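You operate a simulated robot arm through the tools that you are given. There is no shell and no other tool. Be economical: measure what you need, move in short steps, check, and stop when the job is done.

The job below is to be done with a simulated two-armed robot. You get a single attempt, and the scene is never put back.

TASK
Sand the square tube's burr off and take it to the stand.
Fine: orange sanding block, put back; tube in the cream tray, both hands carry the tray to the top of the tray stand. What is to be rubbed or washed off counts as gone when no trace of it is left.

The check looks at the end state, three seconds after you hand in, the way a careful person would. Anything else that was tipped, shoved, dropped, spilled or broken makes it a failure.

THE ROBOT
Two 7-joint arms with two-finger parallel grippers on one trunk, on a base that drives. Base frame: it is fixed to the floor where the robot stands at the start and does not move with it; the origin is under the middle of the robot, x ahead of it, y to its left, z up; the surface under the hand at the start is at about z = 0.85. Readings come in m, degrees, newtons and seconds.
The left shoulder is at the start at [0.102, 0.176, 1.114], the right one opposite. With the tool pointing down near the work surface each hand reaches from about 0.42 to 0.9 m from the robot's upright axis, wherever it stands, measured 20 degrees to its own side. Places, roughly: orange sanding block (8x4x4 cm) [0.5, -0.2, 0.9]; top of the tray stand [2.2, -0.3, 0.8]; tray [0.9, -0.1, 0.9]. Payload 3.43 kg a hand.
The tool frame of a hand sits at the grasp point between the pads (the TCP): z along the fingers, y along the line on which they close. The tips reach 0.034 m beyond it. Largest opening 0.128 m; finger width 0.024, thickness 0.012; the body of the gripper, 0.048 by 0.13 m, starts 0.096 m behind the TCP.
Orientation is that of the tool frame in the base frame, as [roll, pitch, yaw] about the fixed x, y, z axes, in that order (R = Rz(yaw) Ry(pitch) Rx(roll)). With the fingers straight down and closing along the base's y, the tool's x points along the base's -x, its y along +y and its z along -z.

THE INTERFACE
- The arms move only by the tool move_arm. It takes "left_increments", "right_increments" or both (then of equal length, played together; a hand with none holds still); each is a list of rows, each a list of 7 numbers: the shift along the tool's x, y, z in units of 50 mm (1.0 is 50 mm), then the turn, a rotation vector about the tool's x, y, z in units of 8 degrees (1.0 is 8 degrees), then the closure, from 0 (fully open) to 1 (shut). In form: [[x, y, z, rx, ry, rz, grip], ...]. A call has 1 to 10 rows; each row shifts and turns the commanded pose from where the row before left it, along the tool's axes as they then stand. A call with a number of a shift or a turn outside -1 to 1 is refused whole. A row lasts 0.2 s, in which the tool goes at most 0.05 m and 8.6 degrees; a call with a longer step from one row to the next is refused whole, and so is a gripper value outside its range. A pose out of reach is approached as far as the arm can. The call stops where the force on the tool passes 90 N (or 10 N more than at its start, if that is more) or the arm is blocked; 0.2 s more then pass. Each finger travels about 0.153 m/s and halts on what it meets, pressing with about 31 N; the grip force reading is that of the motor and also rises with nothing between the fingers. The clock runs only during rows and for 0.2 s after the last one: add rows that do not move to give the fingers time. The reply holds the time, the measured pose of the TCP, the force on the tool along the base axes, the opening and the grip force, in the units named above and with some noise, with the torque about the TCP (base axes, N m) and any sound that the robot's microphone picked up, and new pictures: "show" is both (left out), scene, wrist or none (wrist: the cameras of the hands that moved).
- Cameras (640 x 400 px; columns grow to the right, rows downward): "scene" is now at [0.193, 0.0055, 1.3455]; the picture's right is [-0.13, -0.99, 0.03], its down [-0.59, 0.05, -0.81] and it looks along [0.80, -0.12, -0.59] (base axes); focal length 261 px, centre (320, 200). "left" rides on the left gripper at [0.076, 0.011, -0.16] in its tool frame; the picture's right is [-0.15, 0.99, 0.00], its down [-0.88, -0.13, -0.46] and it looks along [-0.45, -0.07, 0.89] (tool axes); focal length 234 px, centre (320, 200). "right" rides on the right gripper at [0.076, -0.011, -0.16] in its tool frame; the picture's right is [0.15, 0.99, 0.00], its down [-0.88, 0.13, -0.46] and it looks along [-0.45, 0.07, 0.89] (tool axes); focal length 234 px, centre (320, 200).
- move_column(by): slides the trunk up (or, below 0, down) by that many m; the arms and the scene camera ride with it, the base frame stays. It gives what a move gives, with no picture.
- base_move(legs): drives the robot by 1 to 6 legs, each [ahead, left, turn to the left] in m, m and degrees, along the robot's own axes; the way and the turn of a leg run together, so that a leg with both is an arc; at most 1.5 m and 180 degrees a leg. The arms and the cameras ride along, it lands a little off, and it stops where it bumps. It gives what a move gives, and a new picture of the scene camera.
- aim_head(pan, tilt): turns the head with the scene camera to pan (to the left, within 86 degrees either way) and tilt (down, from -29 to 69), counted from straight ahead of the robot. It gives what a move gives, and a new picture of the scene camera.
- probe_pixels(camera, pixels): for up to 12 pixels [column, row] of the newest picture of that camera ("zoom" is the newest enlarged one), the place [x, y, z] in the base frame of the surface seen there, good to about 0.002 m. The clock stands still meanwhile.
- enlarge(camera, box): a new picture of the part [left, top, right, bottom] of that camera's present view, enlarged. The clock stands still meanwhile.
- finish_job(): hands the job in; it is judged then, once.

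Keep the steps short. Do not move on a guess: measure, check each grasp and each placing, and mend mistakes. In all there are 80 turns and 260 pictures (those below and enlarged ones count). Leave the grippers open and the arms clear of the work at the hand-in unless told otherwise, and finish with a single line.

The tools are called after ">>>" as name(argument=value, ...) on one line, values as JSON. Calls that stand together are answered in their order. move_arm: Moves the arms, as the interface text tells. Its arguments: {"type":"object","properties":{"left_increments":{"type":"array","items":{"type":"array","items":{"type":"number"}}},"right_increments":{"type":"array","items":{"type":"array","items":{"type":"number"}}},"show":{"type":"string","enum":["both","scene","wrist","none"]}},"required":[]} The other tools are called the same way: move_column (by) slides the trunk up or down; base_move (legs) drives the base; aim_head (pan, tilt) turns the head that bears the scene camera; probe_pixels (camera, pixels) gives the place of the surface under pixels of a picture; enlarge (camera, box) takes an enlarged picture of a part of a camera's view; finish_job () hands the job in.

At the start:

```text
time: 0.0
left_position: [0.6817, 0.2833, 1.1162]
left_ee_rot: [-178.8, -0.6, -174.7]
left_force: [0.7, 0.0, -1.4]
left_torque: [0.0, 0.09, -0.02]
left_grip_width: 0.1281
left_grasp_force: 0.0
right_position: [0.4533, -0.2748, 1.2065]
right_ee_rot: [-178.5, -0.8, -175.0]
right_force: [-0.6, 0.9, 0.0]
right_torque: [-0.04, -0.04, 0.0]
right_grip_width: 0.1282
right_grasp_force: 0.0
trunk travel left (down, up): [-0.6, 0.34]
robot x, y, heading: [0.006, -0.0165, 5.0]
head pan, tilt: [-12.5, 34.0]
```

scene: 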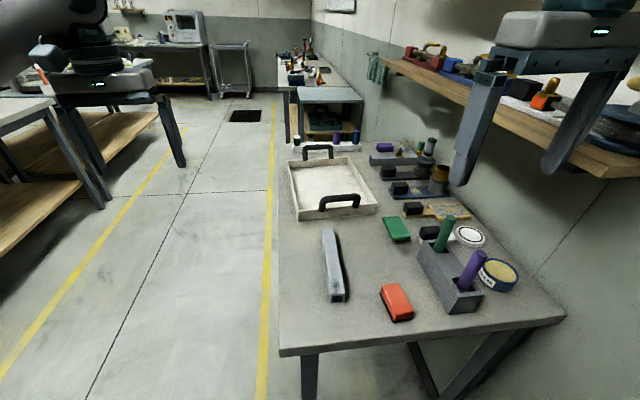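
right: 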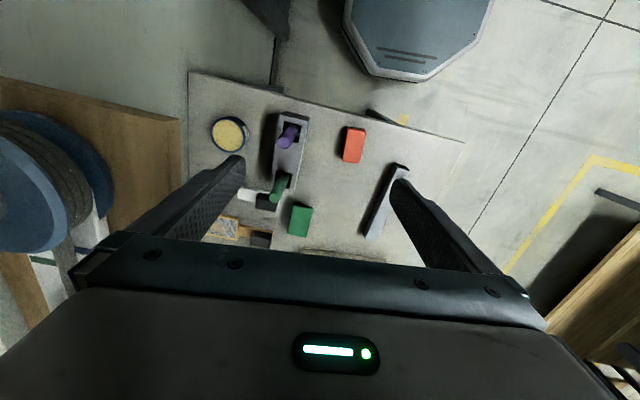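
left: 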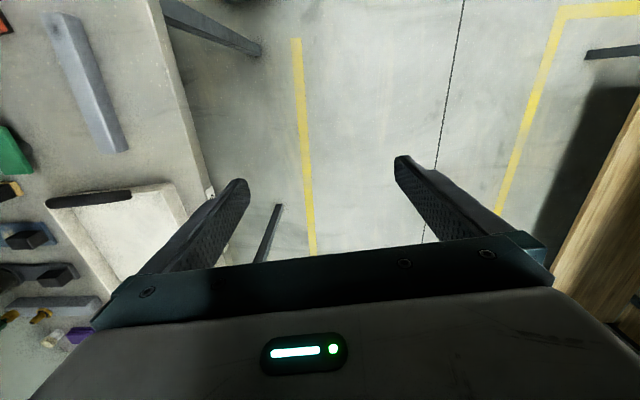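

I see the grey square tube at about (333,265), the orange block at (396,302) and the cream tray at (330,187). I'll enlarge the view of the tube and block and probe both, plus the tray.

>>> enlarge(camera="scene", box=[270, 210, 430, 330])

>>> probe_pixels(camera="scene", pixels=[[327, 230], [333, 265], [337, 296], [345, 285], [396, 295], [396, 310], [382, 286], [405, 286], [387, 318], [412, 316], [300, 330], [360, 260]])

>>> probe_pixels(camera="scene", pixels=[[290, 163], [350, 157], [297, 219], [377, 210], [330, 185], [318, 148], [304, 155], [331, 153], [340, 199], [322, 206], [358, 202], [345, 175]])

```text
3.33 times, centred on (350, 270) of scene
```

zoom: 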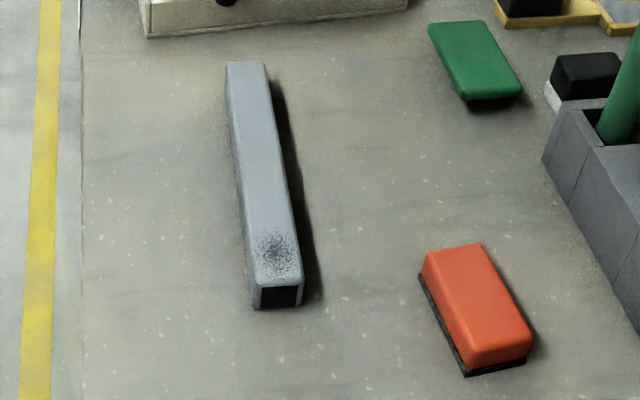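

```text
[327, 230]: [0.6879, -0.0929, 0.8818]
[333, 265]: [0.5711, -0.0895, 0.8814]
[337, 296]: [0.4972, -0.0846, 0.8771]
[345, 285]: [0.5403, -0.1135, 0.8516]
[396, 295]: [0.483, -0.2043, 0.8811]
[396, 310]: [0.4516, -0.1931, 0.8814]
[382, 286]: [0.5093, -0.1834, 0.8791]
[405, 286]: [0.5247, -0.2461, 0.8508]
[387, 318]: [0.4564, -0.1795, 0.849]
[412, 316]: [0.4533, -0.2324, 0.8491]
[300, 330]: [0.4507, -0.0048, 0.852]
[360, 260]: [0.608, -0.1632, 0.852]
```

```text
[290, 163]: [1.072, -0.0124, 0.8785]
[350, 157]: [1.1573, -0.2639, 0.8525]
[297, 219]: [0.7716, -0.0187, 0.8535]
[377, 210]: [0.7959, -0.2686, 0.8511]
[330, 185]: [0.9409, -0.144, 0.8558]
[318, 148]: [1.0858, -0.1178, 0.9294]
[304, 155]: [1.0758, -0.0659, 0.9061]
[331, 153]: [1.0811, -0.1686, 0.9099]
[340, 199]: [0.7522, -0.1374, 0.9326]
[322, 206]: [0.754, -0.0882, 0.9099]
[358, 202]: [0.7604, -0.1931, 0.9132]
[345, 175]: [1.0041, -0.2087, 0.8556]
```

The tube is about 30 mm high, with the burr on top of its near end. The tray handles are at x≈0.753 and 1.083. Working from the aisle and facing the table sideways looks best, so I'll probe the aisle, the table edge and the stand.

>>> probe_pixels(camera="scene", pixels=[[281, 345], [278, 200], [285, 160], [265, 300], [185, 165], [105, 205], [50, 100], [110, 130], [330, 95], [310, 95], [355, 100], [300, 140]])

>>> enlarge(camera="scene", box=[200, 30, 440, 180])

>>> aim_head(pan=40, tilt=35)

```text
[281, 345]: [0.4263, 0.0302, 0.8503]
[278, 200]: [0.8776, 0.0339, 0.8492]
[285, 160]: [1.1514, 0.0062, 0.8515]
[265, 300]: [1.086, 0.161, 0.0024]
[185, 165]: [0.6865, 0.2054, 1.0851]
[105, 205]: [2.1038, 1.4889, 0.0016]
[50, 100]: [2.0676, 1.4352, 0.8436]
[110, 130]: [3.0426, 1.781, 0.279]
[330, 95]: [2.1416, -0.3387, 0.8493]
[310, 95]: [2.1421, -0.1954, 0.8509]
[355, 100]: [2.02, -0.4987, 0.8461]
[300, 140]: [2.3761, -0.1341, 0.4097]
```

```text
2.67 times, centred on (320, 105) of scene
```

zoom: 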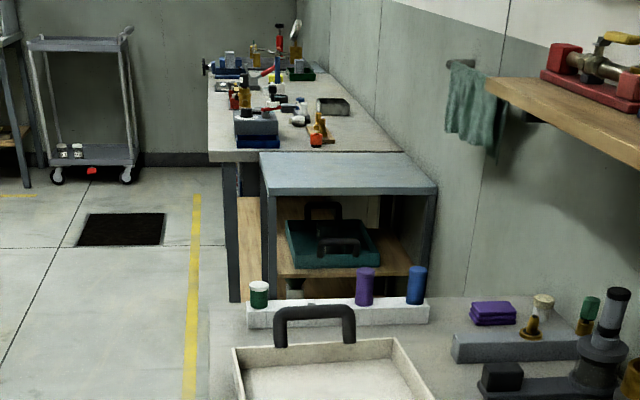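

```text
time: 1.2
left_position: [0.662, 0.2939, 1.123]
left_ee_rot: [-179.0, 0.1, -173.0]
left_force: [1.0, -1.3, -0.1]
left_torque: [0.08, 0.06, -0.01]
left_grip_width: 0.1278
left_grasp_force: 0.1
right_position: [0.4514, -0.2708, 1.2104]
right_ee_rot: [-178.5, -0.3, -173.3]
right_force: [0.1, -0.8, -1.8]
right_torque: [0.01, 0.04, 0.01]
right_grip_width: 0.128
right_grasp_force: 0.1
trunk travel left (down, up): [-0.6, 0.34]
robot x, y, heading: [0.0114, -0.0266, 6.7]
head pan, tilt: [40.0, 35.0]
```

scene: 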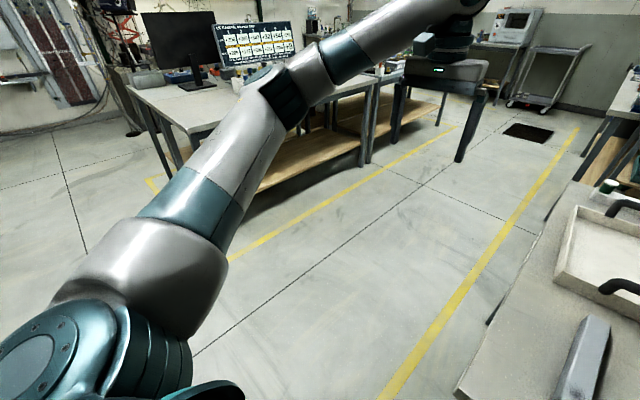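

The aisle is free out to y≈1.4. I'll drive left, then ahead, then turn to face the table's long side (robot near x 0.65, y 0.5, heading −90°). The hands stay above z 1.1.

>>> base_move(legs=[[0, 0.46, 0], [0.68, 0, 0], [0, 0, -96]])

>>> aim_head(pan=0, tilt=50)

```text
time: 11.4
left_position: [0.8556, -0.1555, 1.1457]
left_ee_rot: [179.9, 1.7, 89.8]
left_force: [-0.5, -0.4, 0.8]
left_torque: [0.0, 0.01, 0.01]
left_grip_width: 0.1279
left_grasp_force: 0.0
right_position: [0.3209, 0.1269, 1.2151]
right_ee_rot: [-179.7, 1.5, 89.5]
right_force: [-0.3, -0.2, -0.5]
right_torque: [-0.01, -0.02, -0.03]
right_grip_width: 0.1281
right_grasp_force: 0.1
trunk travel left (down, up): [-0.6, 0.34]
robot x, y, heading: [0.6408, 0.5013, -90.7]
head pan, tilt: [40.0, 35.0]
```

scene: 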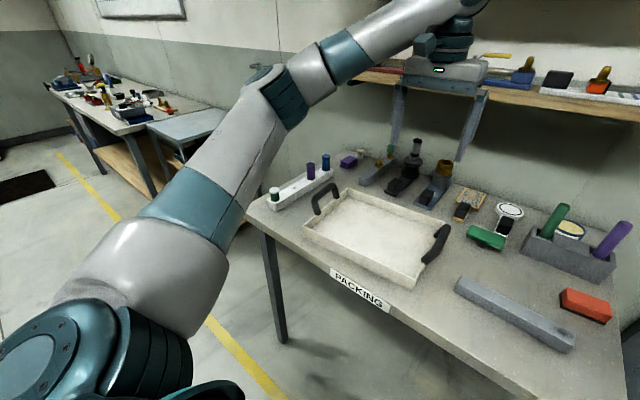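

```text
time: 12.4
left_position: [0.8545, -0.1552, 1.1452]
left_ee_rot: [179.9, 1.7, 89.8]
left_force: [0.3, 1.0, -1.0]
left_torque: [0.01, 0.02, -0.02]
left_grip_width: 0.1281
left_grasp_force: 0.1
right_position: [0.3217, 0.1285, 1.2158]
right_ee_rot: [-179.8, 1.5, 89.5]
right_force: [-0.1, -0.3, -0.3]
right_torque: [0.02, 0.01, -0.03]
right_grip_width: 0.128
right_grasp_force: 0.0
trunk travel left (down, up): [-0.6, 0.34]
robot x, y, heading: [0.6445, 0.4994, -90.6]
head pan, tilt: [0.0, 50.0]
```

scene: 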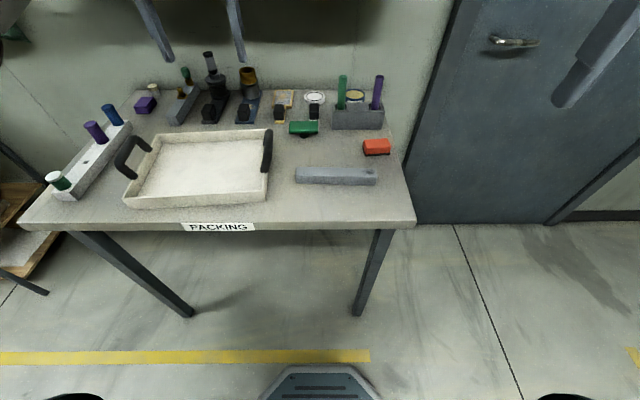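

I now have a clear view. I'll enlarge and probe the block and the tube.

>>> enlarge(camera="scene", box=[280, 120, 408, 200])

>>> probe_pixels(camera="scene", pixels=[[297, 171], [320, 174], [340, 175], [358, 176], [373, 176], [376, 183], [366, 143], [387, 143], [364, 150], [388, 150], [376, 140], [376, 148]])

```text
5.00 times, centred on (344, 160) of scene
```

zoom: 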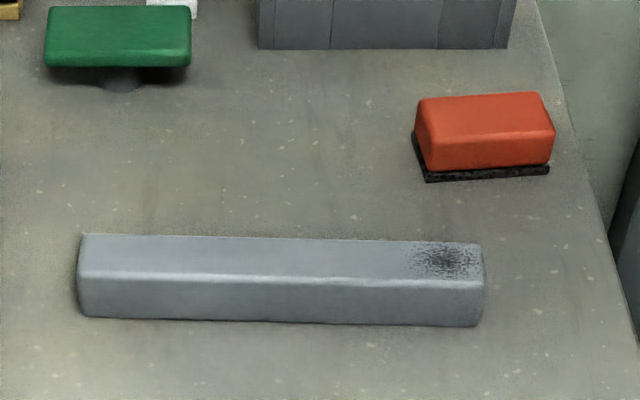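

```text
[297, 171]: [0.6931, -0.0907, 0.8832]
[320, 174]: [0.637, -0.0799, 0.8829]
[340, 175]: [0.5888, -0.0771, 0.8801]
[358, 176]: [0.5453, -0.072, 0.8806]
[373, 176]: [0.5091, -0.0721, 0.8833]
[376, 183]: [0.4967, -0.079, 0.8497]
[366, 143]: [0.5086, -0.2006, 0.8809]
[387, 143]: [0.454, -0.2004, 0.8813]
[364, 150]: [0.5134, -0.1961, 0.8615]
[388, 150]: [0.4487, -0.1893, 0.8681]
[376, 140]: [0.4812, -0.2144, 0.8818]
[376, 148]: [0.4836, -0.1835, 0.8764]
```

I'll probe the enlarged picture for exact edges of the burr, the tube and the block.

>>> probe_pixels(camera="zoom", pixels=[[90, 238], [90, 272], [470, 247], [470, 276], [408, 262], [477, 262], [445, 262], [422, 104], [545, 98], [432, 140], [545, 130], [440, 176]])

>>> enlarge(camera="right", box=[0, 0, 640, 400])

```text
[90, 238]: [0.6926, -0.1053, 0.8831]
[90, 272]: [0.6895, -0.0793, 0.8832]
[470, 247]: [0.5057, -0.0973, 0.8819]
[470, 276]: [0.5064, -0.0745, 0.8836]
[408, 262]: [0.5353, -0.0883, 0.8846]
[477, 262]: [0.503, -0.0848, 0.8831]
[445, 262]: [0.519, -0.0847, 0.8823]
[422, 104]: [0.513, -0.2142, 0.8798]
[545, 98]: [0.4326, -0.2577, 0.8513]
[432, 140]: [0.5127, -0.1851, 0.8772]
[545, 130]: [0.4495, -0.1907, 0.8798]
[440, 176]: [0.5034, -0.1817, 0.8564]
```

```text
1.00 times, centred on (320, 200) of right (not enlarged: the box is as wide or as high as the picture)
```

zoom: 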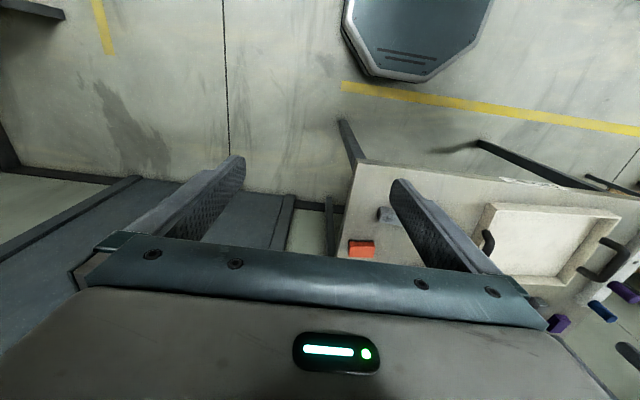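

The tube lies along x from 0.497 to 0.695 with y≈−0.088, top at 0.882. The burr covers x 0.503–0.537. The block's centre is about (0.481, −0.202). The right hand moves over the block and will grip it lengthwise, along x. At the same time the left hand turns in place so it can later grip across the tube.

>>> move_arm(left_increments=[[0, 0, 0, 0, 0, 1, 0], [0, 0, 0, 0, 0, 1, 0], [0, 0, 0, 0, 0, 1, 0], [0, 0, 0, 0, 0, 1, 0], [0, 0, 0, 0, 0, 1, 0], [0, 0, 0, 0, 0, 1, 0], [0, 0, 0, 0, 0, 1, 0], [0, 0, 0, 0, 0, 1, 0], [0, 0, 0, 0, 0, 1, 0], [0, 0, 0, 0, 0, 1, 0]], right_increments=[[-0.66, 0.32, 0.34, 0, 0, 0, 0], [-0.66, 0.32, 0.34, 0, 0, 0, 0], [-0.66, 0.32, 0.34, 0, 0, 0, 0], [-0.66, 0.32, 0.34, 0, 0, 0, 0], [-0.66, 0.32, 0.34, 0, 0, 0, 0], [-0.66, 0.32, 0.34, 0, 0, 0, 0], [-0.66, 0.32, 0.34, 0, 0, 0, 0], [-0.66, 0.32, 0.34, 0, 0, 0, 0], [-0.66, 0.32, 0.34, 0, 0, 0, 0], [-0.66, 0.32, 0.34, 0, 0, 0, 0]])

```text
time: 14.7
left_position: [0.8549, -0.1567, 1.144]
left_ee_rot: [178.4, 0.1, 9.8]
left_force: [-0.4, -0.8, 0.3]
left_torque: [-0.02, -0.01, 0.0]
left_grip_width: 0.128
left_grasp_force: 0.0
right_position: [0.4265, -0.161, 1.045]
right_ee_rot: [-179.8, 1.7, 89.5]
right_force: [0.6, -0.2, 0.6]
right_torque: [0.02, 0.0, 0.0]
right_grip_width: 0.128
right_grasp_force: 0.1
right hand out of reach, approached as far as the arm can: row 8, 9, 10
trunk travel left (down, up): [-0.6, 0.34]
robot x, y, heading: [0.6417, 0.5014, -90.5]
head pan, tilt: [0.0, 50.0]
```

scene: 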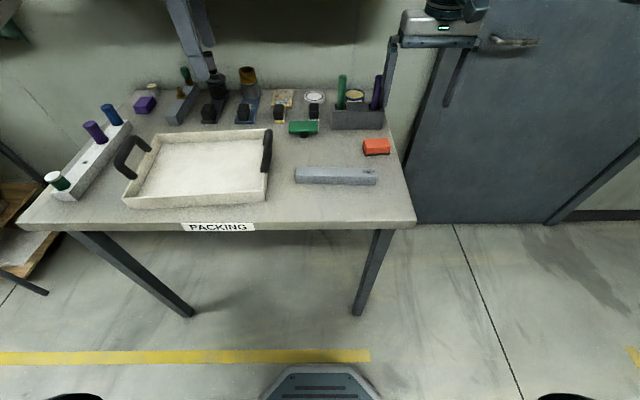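
right: 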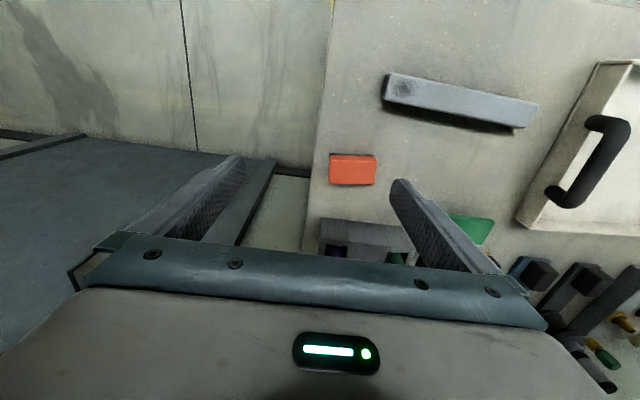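
left: 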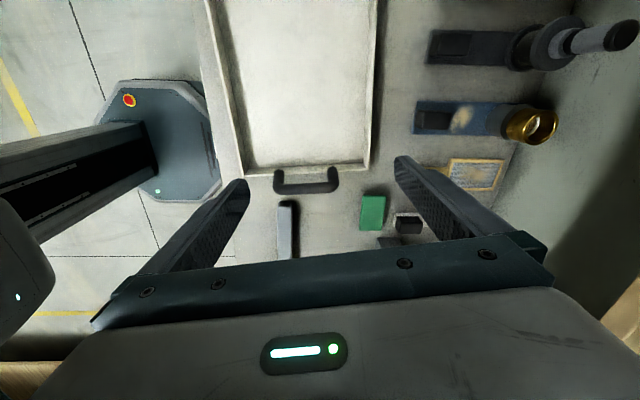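

The right arm stopped short at x 0.4265, possibly because of its arm configuration. I'll step lower and toward +x to see if it follows. The left hand finishes its turn.

>>> move_arm(left_increments=[[0, 0, 0, 0, 0, 0.8, 0], [0, 0, 0, 0, 0, 0.7, 0], [0, 0, 0, 0, 0, 0, 0]], right_increments=[[0, 0.3, 0.4, 0, 0, 0, 0], [0, 0.3, 0.4, 0, 0, 0, 0], [0, 0, 0, 0, 0, 0, 0]], show="none")

```text
time: 15.4
left_position: [0.8557, -0.1547, 1.1457]
left_ee_rot: [178.3, -0.2, -2.2]
left_force: [0.3, -0.2, -0.3]
left_torque: [-0.05, 0.03, -0.01]
left_grip_width: 0.128
left_grasp_force: 0.1
right_position: [0.4407, -0.1454, 1.008]
right_ee_rot: [-179.9, 1.7, 89.5]
right_force: [0.8, 0.0, -0.1]
right_torque: [0.0, 0.0, 0.01]
right_grip_width: 0.1279
right_grasp_force: 0.1
right hand out of reach, approached as far as the arm can: row 1, 2
trunk travel left (down, up): [-0.6, 0.34]
robot x, y, heading: [0.6424, 0.5013, -90.6]
head pan, tilt: [0.0, 50.0]
```

Reach shrinks as the hand lowers, so a joint limit is likely. I'll retract, shift to +x at greater height, then extend again.

>>> move_arm(right_increments=[[0.8, 0, -0.5, 0, 0, 0, 0], [0.8, 0, -0.5, 0, 0, 0, 0], [0, 0.7, 0, 0, 0, 0, 0], [0, 0.7, 0, 0, 0, 0, 0], [-0.8, 0, 0, 0, 0, 0, 0], [-0.8, 0, 0, 0, 0, 0, 0], [-0.8, 0, 0, 0, 0, 0, 0], [0, 0, 0, 0, 0, 0, 0]], show="scene")

>>> aim_head(pan=-30, tilt=25)

```text
time: 17.2
left_position: [0.8556, -0.155, 1.1442]
left_ee_rot: [178.4, -0.2, -2.2]
left_force: [0.0, 0.0, 0.5]
left_torque: [0.03, -0.01, 0.05]
left_grip_width: 0.1282
left_grasp_force: 0.0
right_position: [0.4399, -0.1458, 1.0539]
right_ee_rot: [-179.8, 1.5, 89.5]
right_force: [0.1, -0.2, 0.4]
right_torque: [-0.02, 0.02, 0.0]
right_grip_width: 0.1282
right_grasp_force: 0.2
right hand out of reach, approached as far as the arm can: row 4, 5, 6, 7
trunk travel left (down, up): [-0.6, 0.34]
robot x, y, heading: [0.6423, 0.4971, -90.4]
head pan, tilt: [0.0, 50.0]
```

scene: 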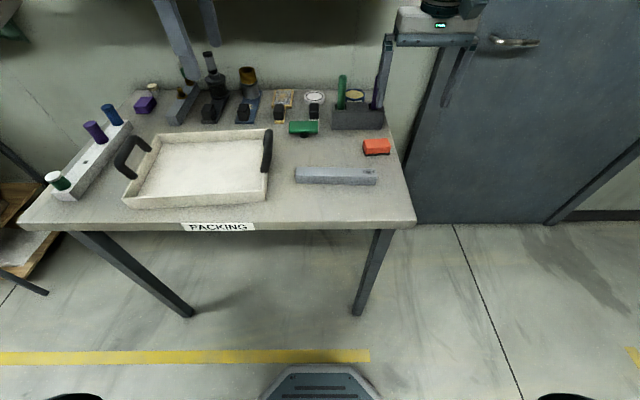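

```text
time: 18.2
left_position: [0.8545, -0.1558, 1.1448]
left_ee_rot: [178.4, -0.2, -2.2]
left_force: [0.0, -0.6, -0.1]
left_torque: [-0.01, -0.01, -0.02]
left_grip_width: 0.1282
left_grasp_force: 0.1
right_position: [0.4393, -0.1461, 1.0536]
right_ee_rot: [-179.8, 1.5, 89.5]
right_force: [-0.3, -0.4, -0.7]
right_torque: [-0.01, -0.02, -0.03]
right_grip_width: 0.1282
right_grasp_force: 0.0
trunk travel left (down, up): [-0.6, 0.34]
robot x, y, heading: [0.6423, 0.5019, -90.8]
head pan, tilt: [-30.0, 25.0]
```

scene: 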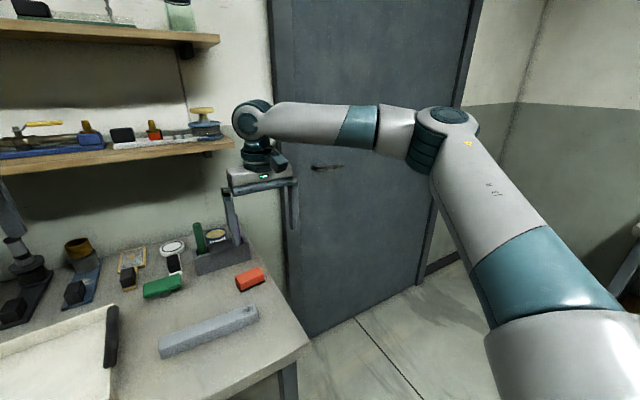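

The elbow is swung out to the right, so a wrist limit is likely. I'll test by turning the right hand 40° (yaw toward 130) and then moving +x.

>>> move_arm(right_increments=[[0, 0, 0, 0, 0, -1, 0], [0, 0, 0, 0, 0, -1, 0], [0, 0, 0, 0, 0, -1, 0], [0, 0, 0, 0, 0, -1, 0], [0, 0, 0, 0, 0, -1, 0], [-0.51, 0.61, 0, 0, 0, 0, 0], [0, 0, 0, 0, 0, 0, 0]], show="none")

```text
time: 19.8
left_position: [0.8545, -0.156, 1.1459]
left_ee_rot: [178.3, -0.2, -2.2]
left_force: [0.7, -0.2, -0.5]
left_torque: [0.0, -0.03, -0.02]
left_grip_width: 0.1279
left_grasp_force: 0.1
right_position: [0.4547, -0.1286, 1.0525]
right_ee_rot: [-178.9, 1.1, 129.4]
right_force: [0.1, -0.3, 0.0]
right_torque: [-0.02, 0.0, -0.02]
right_grip_width: 0.1279
right_grasp_force: 0.0
right hand out of reach, approached as far as the arm can: row 6
trunk travel left (down, up): [-0.6, 0.34]
robot x, y, heading: [0.6458, 0.5007, -90.4]
head pan, tilt: [-30.0, 25.0]
```

The limit looks like the elbow staying out to the side. I'll raise the trunk and see whether that frees the arm.

>>> move_column(by=0.15)

>>> move_arm(right_increments=[[-0.4, 0.46, 0.6, 0, 0, 0, 0], [-0.4, 0.46, 0.6, 0, 0, 0, 0], [-0.4, -0.2, 0.6, 0, 0, 0, 0], [-0.4, -0.2, 0.6, 0, 0, 0, 0], [0, 0, 0, 0, 0, 0, 0]], show="scene")

```text
time: 21.6
left_position: [0.8552, -0.1561, 1.2956]
left_ee_rot: [178.3, -0.2, -2.2]
left_force: [-1.1, 0.0, 0.9]
left_torque: [0.03, -0.01, 0.01]
left_grip_width: 0.1279
left_grasp_force: 0.0
right_position: [0.4552, -0.1281, 1.2006]
right_ee_rot: [-178.9, 1.1, 129.5]
right_force: [-0.1, 0.1, 0.0]
right_torque: [0.02, -0.02, 0.0]
right_grip_width: 0.1279
right_grasp_force: 0.0
trunk travel left (down, up): [-0.75, 0.19]
robot x, y, heading: [0.6429, 0.5024, -90.7]
head pan, tilt: [-30.0, 25.0]
```

```text
time: 22.8
left_position: [0.8557, -0.1554, 1.2958]
left_ee_rot: [178.3, -0.2, -2.2]
left_force: [0.1, -0.9, -0.8]
left_torque: [-0.03, -0.03, 0.01]
left_grip_width: 0.1278
left_grasp_force: 0.1
right_position: [0.4477, -0.1216, 1.094]
right_ee_rot: [-179.0, 1.2, 129.4]
right_force: [0.4, 0.2, -0.2]
right_torque: [0.0, 0.02, 0.01]
right_grip_width: 0.1281
right_grasp_force: 0.0
right hand out of reach, approached as far as the arm can: row 1, 2, 3, 4
trunk travel left (down, up): [-0.75, 0.19]
robot x, y, heading: [0.6417, 0.5041, -90.4]
head pan, tilt: [-30.0, 25.0]
```

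scene: 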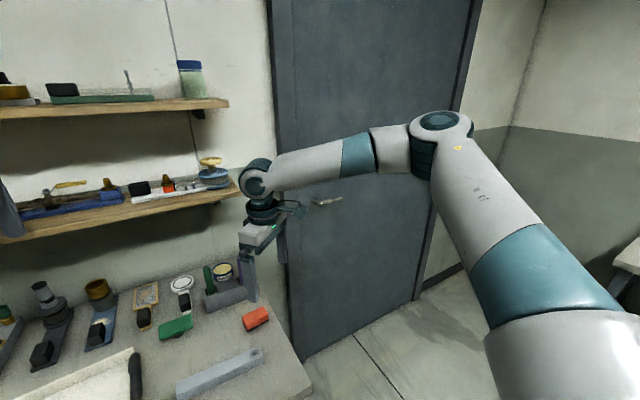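

The trunk height makes no difference, so I'll put it back. Instead I'll tilt both wrists outward, right toward −x and left toward +x, with both closing along y. That gains lateral reach and keeps the hands apart.

>>> move_column(by=-0.15)

>>> move_arm(right_increments=[[0, 0, 0, 0, 0, -0.97, 0], [0, 0, 0, 0, 0, -0.97, 0], [0, 0, 0, 0, 0, -0.97, 0], [0, 0, 0, 0, 0, -0.97, 0], [0, 0, 0, 0, 0, -0.97, 0], [0, 0, 0, 0, 0, -0.97, 0], [0, 0, 0, 0, 0, -0.97, 0], [0, 0, 0, 0, -1, 0, 0], [0, 0, 0, 0, -1, 0, 0], [0, 0, 0, 0, -1, 0, 0]], left_increments=[[0, 0, 0, 0, -0.95, 0, 0], [0, 0, 0, 0, -0.95, 0, 0], [0, 0, 0, 0, -0.95, 0, 0], [0, 0, 0, 0, -0.95, 0, 0], [0, 0, 0, 0, 0, 0, 0], [0, 0, 0, 0, 0, 0, 0], [0, 0, 0, 0, 0, 0, 0], [0, 0, 0, 0, 0, 0, 0], [0, 0, 0, 0, 0, 0, 0], [0, 0, 0, 0, 0, 0, 0]], show="scene")

>>> aim_head(pan=0, tilt=42)

```text
time: 24.5
left_position: [0.8542, -0.1544, 1.1457]
left_ee_rot: [178.3, -0.3, -2.2]
left_force: [0.5, -0.8, -1.0]
left_torque: [0.0, -0.01, -0.01]
left_grip_width: 0.128
left_grasp_force: 0.0
right_position: [0.4486, -0.1235, 0.9444]
right_ee_rot: [-178.9, 1.2, 129.5]
right_force: [0.5, 0.2, 0.0]
right_torque: [-0.01, 0.02, 0.02]
right_grip_width: 0.1282
right_grasp_force: 0.1
trunk travel left (down, up): [-0.6, 0.34]
robot x, y, heading: [0.6461, 0.5, -90.5]
head pan, tilt: [-30.0, 25.0]
```

```text
time: 26.7
left_position: [0.8553, -0.1555, 1.1459]
left_ee_rot: [177.9, 30.0, -3.2]
left_force: [0.1, 0.1, -0.1]
left_torque: [0.02, -0.01, 0.0]
left_grip_width: 0.128
left_grasp_force: 0.2
right_position: [0.448, -0.1213, 0.9447]
right_ee_rot: [-178.3, 24.0, -175.4]
right_force: [0.3, -0.6, -1.4]
right_torque: [-0.02, 0.0, 0.0]
right_grip_width: 0.1279
right_grasp_force: 0.0
trunk travel left (down, up): [-0.6, 0.34]
robot x, y, heading: [0.6464, 0.5038, -90.4]
head pan, tilt: [-30.0, 25.0]
```

scene: 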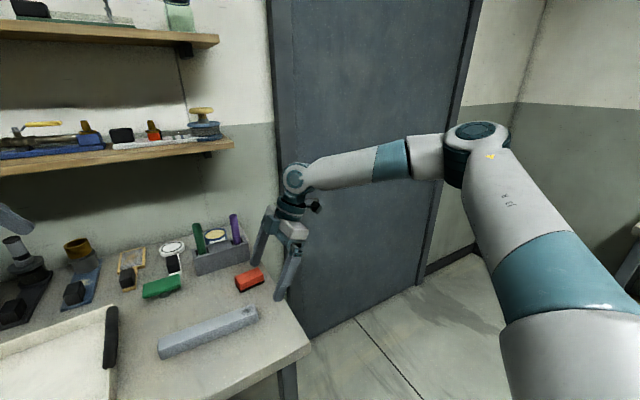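

```text
time: 27.6
left_position: [0.8557, -0.1554, 1.1459]
left_ee_rot: [178.1, 30.2, -3.2]
left_force: [0.1, 0.6, -0.4]
left_torque: [-0.02, 0.01, 0.02]
left_grip_width: 0.128
left_grasp_force: 0.1
right_position: [0.4494, -0.1232, 0.9438]
right_ee_rot: [-178.2, 23.8, -175.5]
right_force: [0.1, 0.3, 0.4]
right_torque: [0.02, 0.04, 0.0]
right_grip_width: 0.128
right_grasp_force: 0.0
trunk travel left (down, up): [-0.6, 0.34]
robot x, y, heading: [0.6447, 0.4995, -90.4]
head pan, tilt: [0.0, 42.0]
```

scene: 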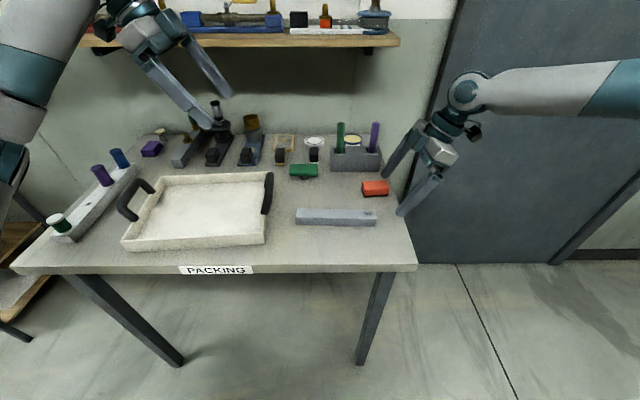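

The tilt frees both arms. The right hand now moves above the block, half-closed to about 75 mm to stay clear of the dark holder. The left hand moves to above the far end of the tube.

>>> move_arm(right_increments=[[0, 0, -0.3, 0, 0, 0, 0.41], [-0.28, -0.81, 0.15, 0, 0, 0, 0.41], [-0.27, -0.81, 0.15, 0, 0, 0, 0.41], [0, 0, 0, 0, 0, 0, 0.41], [0, 0, 0, 0, 0, 0, 0.41], [0, 0, 0, 0, 0, 0, 0.41]], left_increments=[[-0.31, -0.18, 0.715, 0, 0, 0, 0], [-0.31, -0.18, 0.715, 0, 0, 0, 0], [-0.31, -0.18, 0.715, 0, 0, 0, 0], [-0.31, -0.18, 0.715, 0, 0, 0, 0], [-0.31, -0.18, 0.715, 0, 0, 0, 0], [-0.31, -0.18, 0.715, 0, 0, 0, 0]])

```text
time: 29.1
left_position: [0.6682, -0.098, 1.0043]
left_ee_rot: [178.1, 30.2, -3.1]
left_force: [0.4, -0.9, 0.2]
left_torque: [0.03, -0.04, 0.01]
left_grip_width: 0.1281
left_grasp_force: 0.0
right_position: [0.4697, -0.1847, 0.9588]
right_ee_rot: [-178.1, 24.0, -175.4]
right_force: [-0.4, 0.9, -0.7]
right_torque: [0.02, -0.02, 0.0]
right_grip_width: 0.0755
right_grasp_force: 0.1
right hand out of reach, approached as far as the arm can: row 3
trunk travel left (down, up): [-0.6, 0.34]
robot x, y, heading: [0.6433, 0.502, -90.6]
head pan, tilt: [0.0, 42.0]
```

scene: 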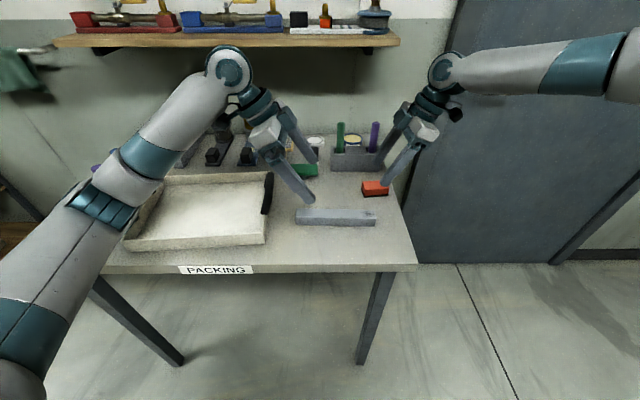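
right: 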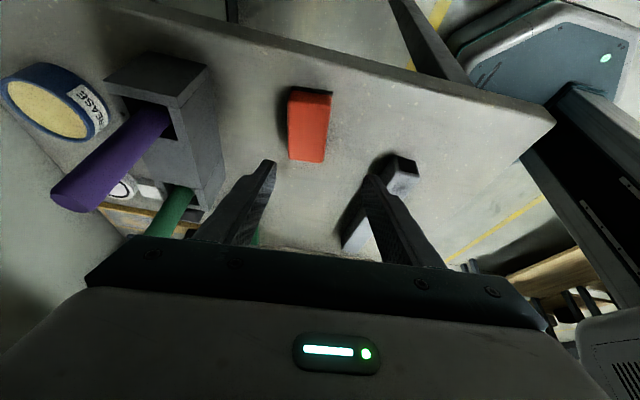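
left: 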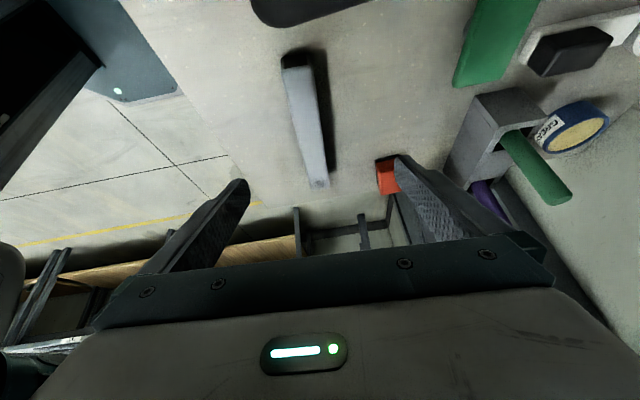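

The right hand falls about 17 mm short in y. I'll pull both hands back 70 mm in y, then drive the base 70 mm closer.

>>> move_arm(right_increments=[[0, 0.7, 0, 0, 0, 0, 0.41], [0, 0.7, 0, 0, 0, 0, 0.41]], left_increments=[[0, -0.6, 0, 0, 0, 0, 0], [0, -0.6, 0, 0, 0, 0, 0]], show="none")

>>> base_move(legs=[[0.07, 0, 0]])

```text
time: 29.6
left_position: [0.671, -0.0361, 1.0047]
left_ee_rot: [178.0, 30.2, -3.2]
left_force: [0.8, 0.7, 0.2]
left_torque: [-0.01, 0.0, 0.02]
left_grip_width: 0.1279
left_grasp_force: 0.0
right_position: [0.4667, -0.1145, 0.9588]
right_ee_rot: [-178.1, 23.9, -175.4]
right_force: [0.2, -0.6, -1.0]
right_torque: [-0.03, -0.01, -0.05]
right_grip_width: 0.0755
right_grasp_force: 0.1
trunk travel left (down, up): [-0.6, 0.34]
robot x, y, heading: [0.6382, 0.505, -90.7]
head pan, tilt: [0.0, 42.0]
```

```text
time: 30.7
left_position: [0.6709, -0.1095, 1.0034]
left_ee_rot: [178.2, 30.2, -3.3]
left_force: [-0.2, 0.2, -0.6]
left_torque: [0.03, 0.04, -0.01]
left_grip_width: 0.128
left_grasp_force: 0.0
right_position: [0.4645, -0.1854, 0.9583]
right_ee_rot: [-178.3, 23.8, -175.6]
right_force: [0.6, -0.3, -0.2]
right_torque: [0.04, -0.05, 0.04]
right_grip_width: 0.0753
right_grasp_force: 0.1
trunk travel left (down, up): [-0.6, 0.34]
robot x, y, heading: [0.644, 0.4352, -90.6]
head pan, tilt: [0.0, 42.0]
```

scene: 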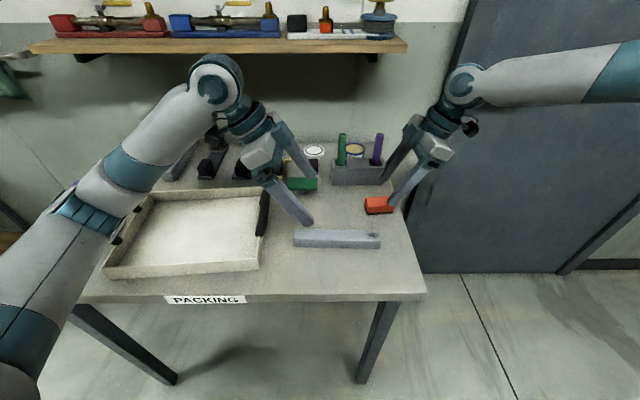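

I'll look through the right wrist camera to line up on the block.

>>> enlarge(camera="right", box=[160, 30, 480, 230])

>>> enlarge(camera="scene", box=[310, 120, 438, 200])

```text
2.00 times, centred on (320, 130) of right
```

zoom: 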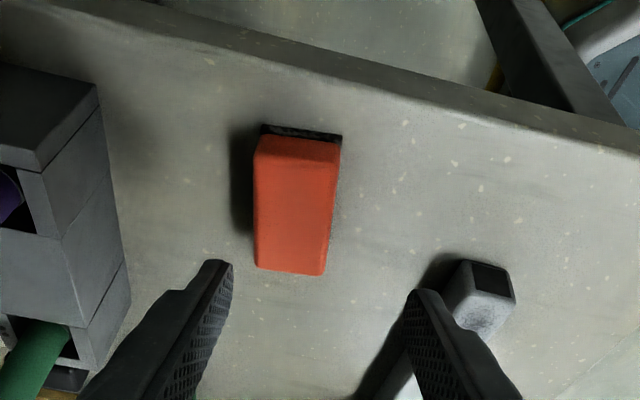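

```text
5.00 times, centred on (374, 160) of scene
```

zoom: 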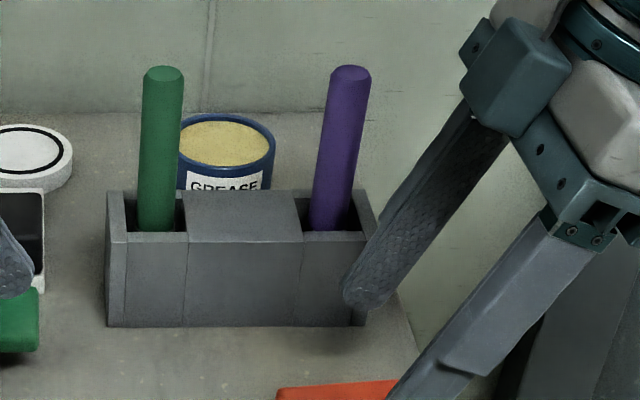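

>>> probe_pixels(camera="right", pixels=[[290, 101], [328, 102], [321, 164], [289, 161], [308, 130], [290, 130], [325, 130], [262, 165], [376, 178], [222, 165], [220, 140], [210, 75]])

>>> probe_pixels(camera="zoom", pixels=[[360, 300], [345, 320], [240, 320], [340, 280], [320, 390]])

```text
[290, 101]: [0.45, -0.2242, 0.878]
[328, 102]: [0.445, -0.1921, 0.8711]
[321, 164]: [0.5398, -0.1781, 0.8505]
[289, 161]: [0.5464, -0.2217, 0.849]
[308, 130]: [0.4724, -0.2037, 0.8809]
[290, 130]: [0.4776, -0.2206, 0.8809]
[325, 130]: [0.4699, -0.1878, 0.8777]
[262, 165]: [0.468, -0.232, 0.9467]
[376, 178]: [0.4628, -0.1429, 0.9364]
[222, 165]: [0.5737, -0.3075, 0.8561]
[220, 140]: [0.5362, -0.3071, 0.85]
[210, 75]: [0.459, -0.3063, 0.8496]
```

```text
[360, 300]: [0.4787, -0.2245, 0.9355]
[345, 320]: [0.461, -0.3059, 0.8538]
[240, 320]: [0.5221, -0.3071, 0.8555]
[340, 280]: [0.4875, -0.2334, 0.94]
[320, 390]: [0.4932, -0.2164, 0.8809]
```

The holder starts at y −0.307, so there's plenty of clearance. The block's centre is about (0.481, −0.2035), top 0.881. I'll line up, descend to TCP z≈0.898 and close.

>>> move_arm(right_increments=[[-0.147, -0.374, 0.066, 0, 0, 0, 0.41], [0.245, 0, 0.55, 0, 0, 0, 0.41], [0.245, 0, 0.55, 0, 0, 0, 0.41], [0, 0, 0, 0, 0, 0, 0.41]], show="both")

```text
time: 31.7
left_position: [0.6705, -0.1081, 1.0033]
left_ee_rot: [178.0, 30.2, -3.2]
left_force: [0.2, 0.7, 0.4]
left_torque: [-0.02, -0.02, -0.02]
left_grip_width: 0.1278
left_grasp_force: 0.1
right_position: [0.4729, -0.204, 0.8975]
right_ee_rot: [-178.2, 23.9, -175.5]
right_force: [-0.3, -0.8, 0.1]
right_torque: [-0.01, -0.03, -0.01]
right_grip_width: 0.0754
right_grasp_force: 0.0
trunk travel left (down, up): [-0.6, 0.34]
robot x, y, heading: [0.6469, 0.4327, -90.4]
head pan, tilt: [0.0, 42.0]
```

scene: 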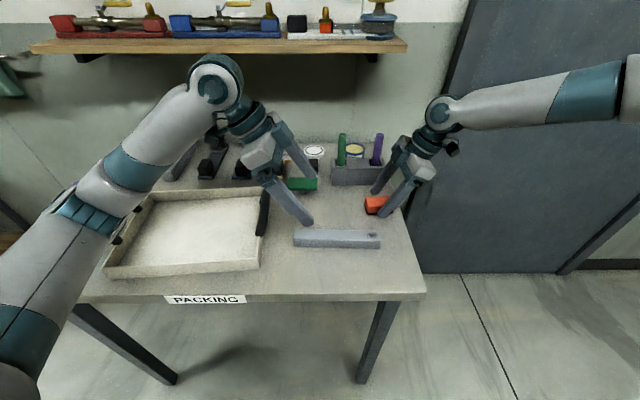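
right: 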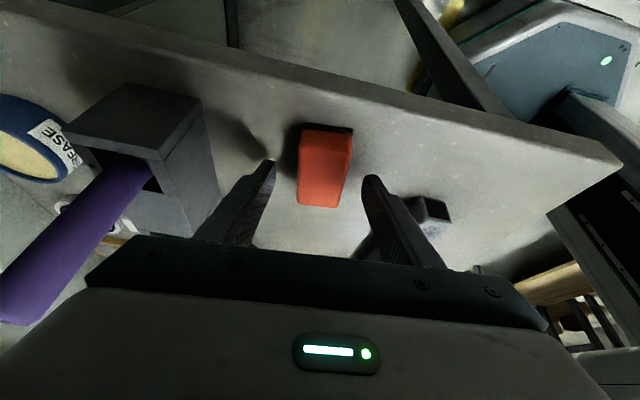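

Both fingers straddle the block, so I'll close the right hand on it. Meanwhile the left hand lowers over the tube's far end with its fingers still open.

>>> move_arm(right_increments=[[0, 0, 0, 0, 0, 0, 1], [0, 0, 0, 0, 0, 0, 1], [0, 0, 0, 0, 0, 0, 1], [0, 0, 0, 0, 0, 0, 1], [0, 0, 0, 0, 0, 0, 1]], left_increments=[[0.15, -0.33, -0.09, 0, 0, 0, 0], [0.36, 0, 0.627, 0, 0, 0, 0], [0.36, 0, 0.627, 0, 0, 0, 0], [0.36, 0, 0.627, 0, 0, 0, 0], [0, 0, 0, 0, 0, 0, 0]])

```text
time: 32.9
left_position: [0.6785, -0.0959, 0.896]
left_ee_rot: [177.8, 30.1, -3.3]
left_force: [0.3, 0.2, -0.4]
left_torque: [0.01, 0.02, 0.01]
left_grip_width: 0.1282
left_grasp_force: 0.3
right_position: [0.4721, -0.2032, 0.8994]
right_ee_rot: [-178.1, 23.9, -175.5]
right_force: [-0.8, -0.1, -0.3]
right_torque: [-0.01, 0.02, 0.0]
right_grip_width: 0.0393
right_grasp_force: 31.5
trunk travel left (down, up): [-0.6, 0.34]
robot x, y, heading: [0.6458, 0.4305, -90.6]
head pan, tilt: [0.0, 42.0]
```

scene: 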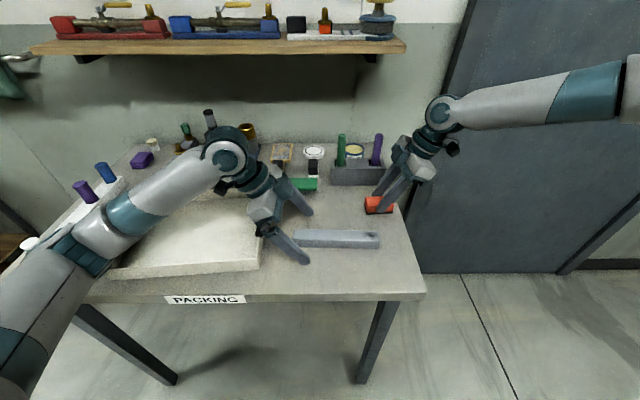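
right: 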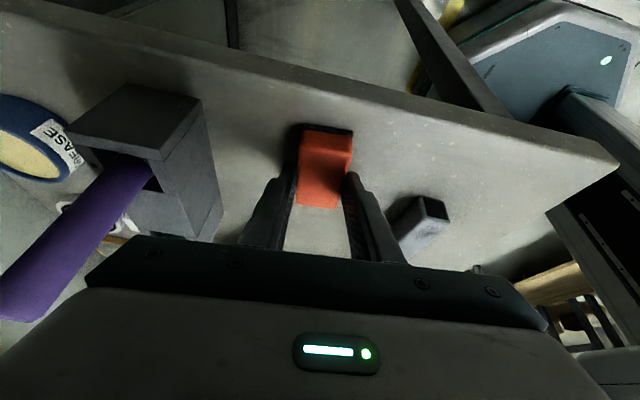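
left: 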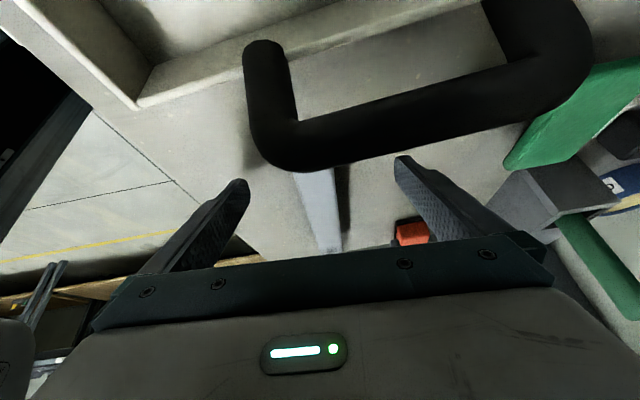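

The block is gripped at 39 mm. Next I'll nudge the left hand 4 mm and close it on the tube, then lift the block and hover it over the burr (TCP about (0.506, −0.0865, 0.945)).

>>> move_arm(right_increments=[[-0.187, 0, -0.42, 0, 0, 0, 1], [-0.187, 0, -0.42, 0, 0, 0, 1], [0, 0, 0, 0, 0, 0, 1], [0, 0, 0, 0, 0, 0, 1], [-0.263, 0.757, 0.117, 0, 0, 0, 1], [-0.263, 0.757, 0.117, 0, 0, 0, 1], [-0.263, 0.757, 0.117, 0, 0, 0, 1], [0, 0, 0, 0, 0, 0, 1]], left_increments=[[0, -0.08, 0, 0, 0, 0, 0], [0, 0, 0, 0, 0, 0, 1], [0, 0, 0, 0, 0, 0, 1], [0, 0, 0, 0, 0, 0, 1], [0, 0, 0, 0, 0, 0, 1], [0, 0, 0, 0, 0, 0, 1], [0, 0, 0, 0, 0, 0, 1], [0, 0, 0, 0, 0, 0, 1]])

```text
time: 34.7
left_position: [0.6783, -0.0907, 0.896]
left_ee_rot: [177.8, 30.1, -3.3]
left_force: [-3.1, -2.2, 10.8]
left_torque: [0.06, 0.02, 0.02]
left_grip_width: 0.0313
left_grasp_force: 30.8
right_position: [0.5081, -0.0846, 0.9411]
right_ee_rot: [-178.0, 23.9, -175.5]
right_force: [0.1, -0.2, -0.4]
right_torque: [0.01, 0.0, 0.0]
right_grip_width: 0.0388
right_grasp_force: 30.3
trunk travel left (down, up): [-0.6, 0.34]
robot x, y, heading: [0.6408, 0.4268, -90.5]
head pan, tilt: [0.0, 42.0]
```

scene: 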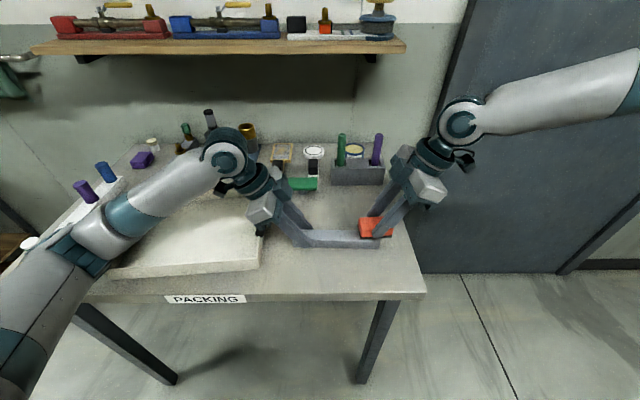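
right: 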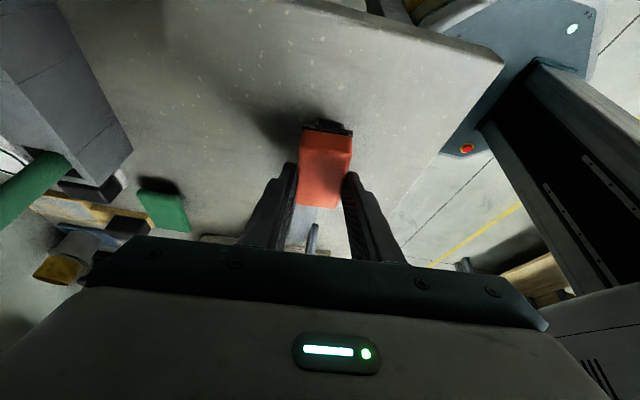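
left: 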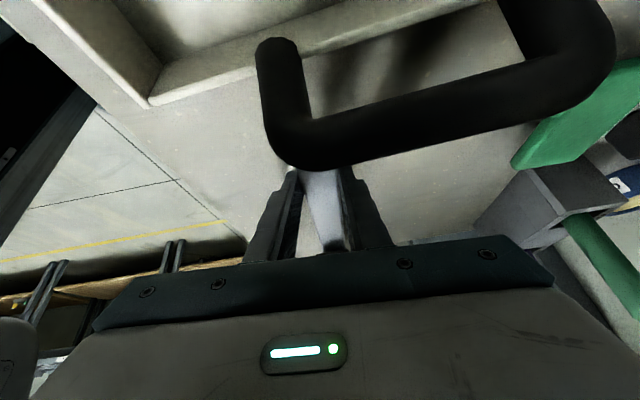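

The tube is gripped at 31 mm. Next I'll lower the block gently by about 13 mm onto the burr and read the force.

>>> move_arm(right_increments=[[0.065, 0, 0.146, 0, 0, 0, 1], [0.041, 0, 0.092, 0, 0, 0, 1], [0, 0, 0, 0, 0, 0, 1]], show="none")

```text
time: 35.5
left_position: [0.6778, -0.0891, 0.8965]
left_ee_rot: [177.7, 30.2, -3.3]
left_force: [-2.4, -4.8, 9.4]
left_torque: [0.17, 0.13, 0.26]
left_grip_width: 0.0312
left_grasp_force: 31.2
right_position: [0.5074, -0.0851, 0.929]
right_ee_rot: [-177.9, 23.9, -175.4]
right_force: [-2.7, 1.3, 10.8]
right_torque: [0.06, 0.08, 0.03]
right_grip_width: 0.0389
right_grasp_force: 31.0
trunk travel left (down, up): [-0.6, 0.34]
robot x, y, heading: [0.6419, 0.4302, -90.5]
head pan, tilt: [0.0, 42.0]
```

Contact is at about 11 N. Next I'll rub along the tube in ±15 mm strokes.

>>> move_arm(right_increments=[[-0.273, -0.023, 0.122, 0, 0, 0, 1], [0.273, 0.023, -0.122, 0, 0, 0, 1], [0.273, 0.023, -0.122, 0, 0, 0, 1], [-0.273, -0.023, 0.122, 0, 0, 0, 1], [-0.273, -0.023, 0.122, 0, 0, 0, 1], [0.273, 0.023, -0.122, 0, 0, 0, 1], [0.273, 0.023, -0.122, 0, 0, 0, 1], [-0.273, -0.023, 0.122, 0, 0, 0, 1], [-0.273, -0.023, 0.122, 0, 0, 0, 1], [0.273, 0.023, -0.122, 0, 0, 0, 1]], show="scene")

```text
time: 37.7
left_position: [0.6799, -0.0889, 0.8954]
left_ee_rot: [177.9, 30.3, -3.4]
left_force: [-8.4, -0.7, 0.4]
left_torque: [0.17, -0.69, 0.23]
left_grip_width: 0.0313
left_grasp_force: 30.7
right_position: [0.5111, -0.0853, 0.929]
right_ee_rot: [-177.9, 23.9, -175.3]
right_force: [10.5, 0.9, 17.3]
right_torque: [0.11, -0.41, -0.04]
right_grip_width: 0.039
right_grasp_force: 30.6
trunk travel left (down, up): [-0.6, 0.34]
robot x, y, heading: [0.6431, 0.4318, -90.4]
head pan, tilt: [0.0, 42.0]
```

scene: 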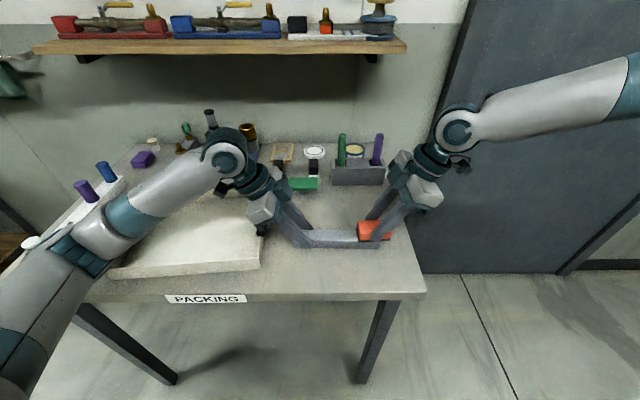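

The rubbing works, with 10 N drag and 17 N normal force. I'll do one more set, then lift off sideways and look.

>>> move_arm(right_increments=[[-0.273, -0.023, 0.122, 0, 0, 0, 1], [0.273, 0.023, -0.122, 0, 0, 0, 1], [0.273, 0.023, -0.122, 0, 0, 0, 1], [-0.273, -0.023, 0.122, 0, 0, 0, 1], [-0.273, -0.023, 0.122, 0, 0, 0, 1], [0.273, 0.023, -0.122, 0, 0, 0, 1], [0.273, 0.023, -0.122, 0, 0, 0, 1], [-0.273, -0.023, 0.122, 0, 0, 0, 1], [-0.273, -0.023, 0.122, 0, 0, 0, 1], [0.273, 0.023, -0.122, 0, 0, 0, 1]], show="none")

>>> move_arm(right_increments=[[-0.16, 0, -0.37, 0, 0, 0, 1], [0, -0.7, 0, 0, 0, 0, 1], [0, -0.7, 0, 0, 0, 0, 1], [0, 0, 0, 0, 0, 0, 1]], show="scene")

>>> enlarge(camera="scene", box=[280, 190, 408, 270])

```text
time: 39.9
left_position: [0.6787, -0.09, 0.8946]
left_ee_rot: [177.9, 30.2, -3.4]
left_force: [-4.0, 1.7, 1.7]
left_torque: [0.21, -0.5, -0.08]
left_grip_width: 0.0311
left_grasp_force: 30.5
right_position: [0.5097, -0.0869, 0.9285]
right_ee_rot: [-178.0, 23.9, -175.4]
right_force: [7.3, -0.8, 12.8]
right_torque: [0.08, -0.36, -0.04]
right_grip_width: 0.0388
right_grasp_force: 31.4
trunk travel left (down, up): [-0.6, 0.34]
robot x, y, heading: [0.6414, 0.4313, -90.5]
head pan, tilt: [0.0, 42.0]
```

```text
time: 40.9
left_position: [0.6787, -0.0913, 0.8953]
left_ee_rot: [177.9, 30.2, -3.3]
left_force: [0.8, 2.9, 12.1]
left_torque: [0.3, 0.47, -0.1]
left_grip_width: 0.0312
left_grasp_force: 30.9
right_position: [0.5145, -0.1572, 0.9501]
right_ee_rot: [-178.1, 23.8, -175.4]
right_force: [0.7, 0.6, -0.3]
right_torque: [0.0, -0.02, 0.0]
right_grip_width: 0.0388
right_grasp_force: 31.1
trunk travel left (down, up): [-0.6, 0.34]
robot x, y, heading: [0.6433, 0.4386, -90.2]
head pan, tilt: [0.0, 42.0]
```

scene: 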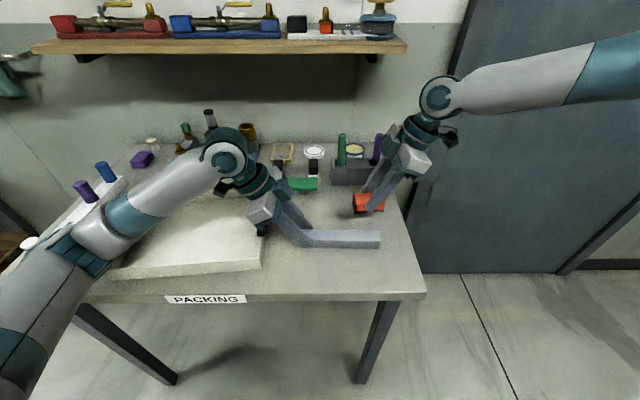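

```text
5.00 times, centred on (344, 230) of scene
```

zoom: 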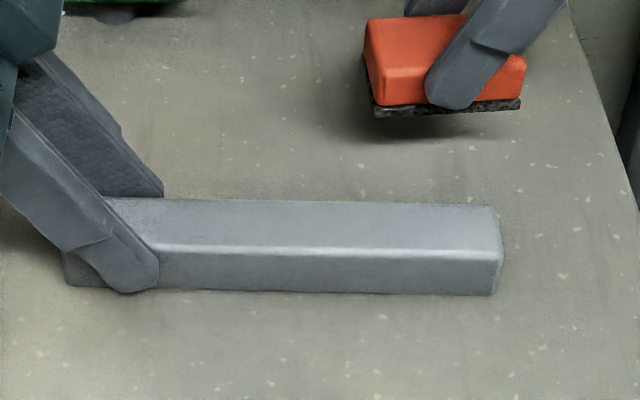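

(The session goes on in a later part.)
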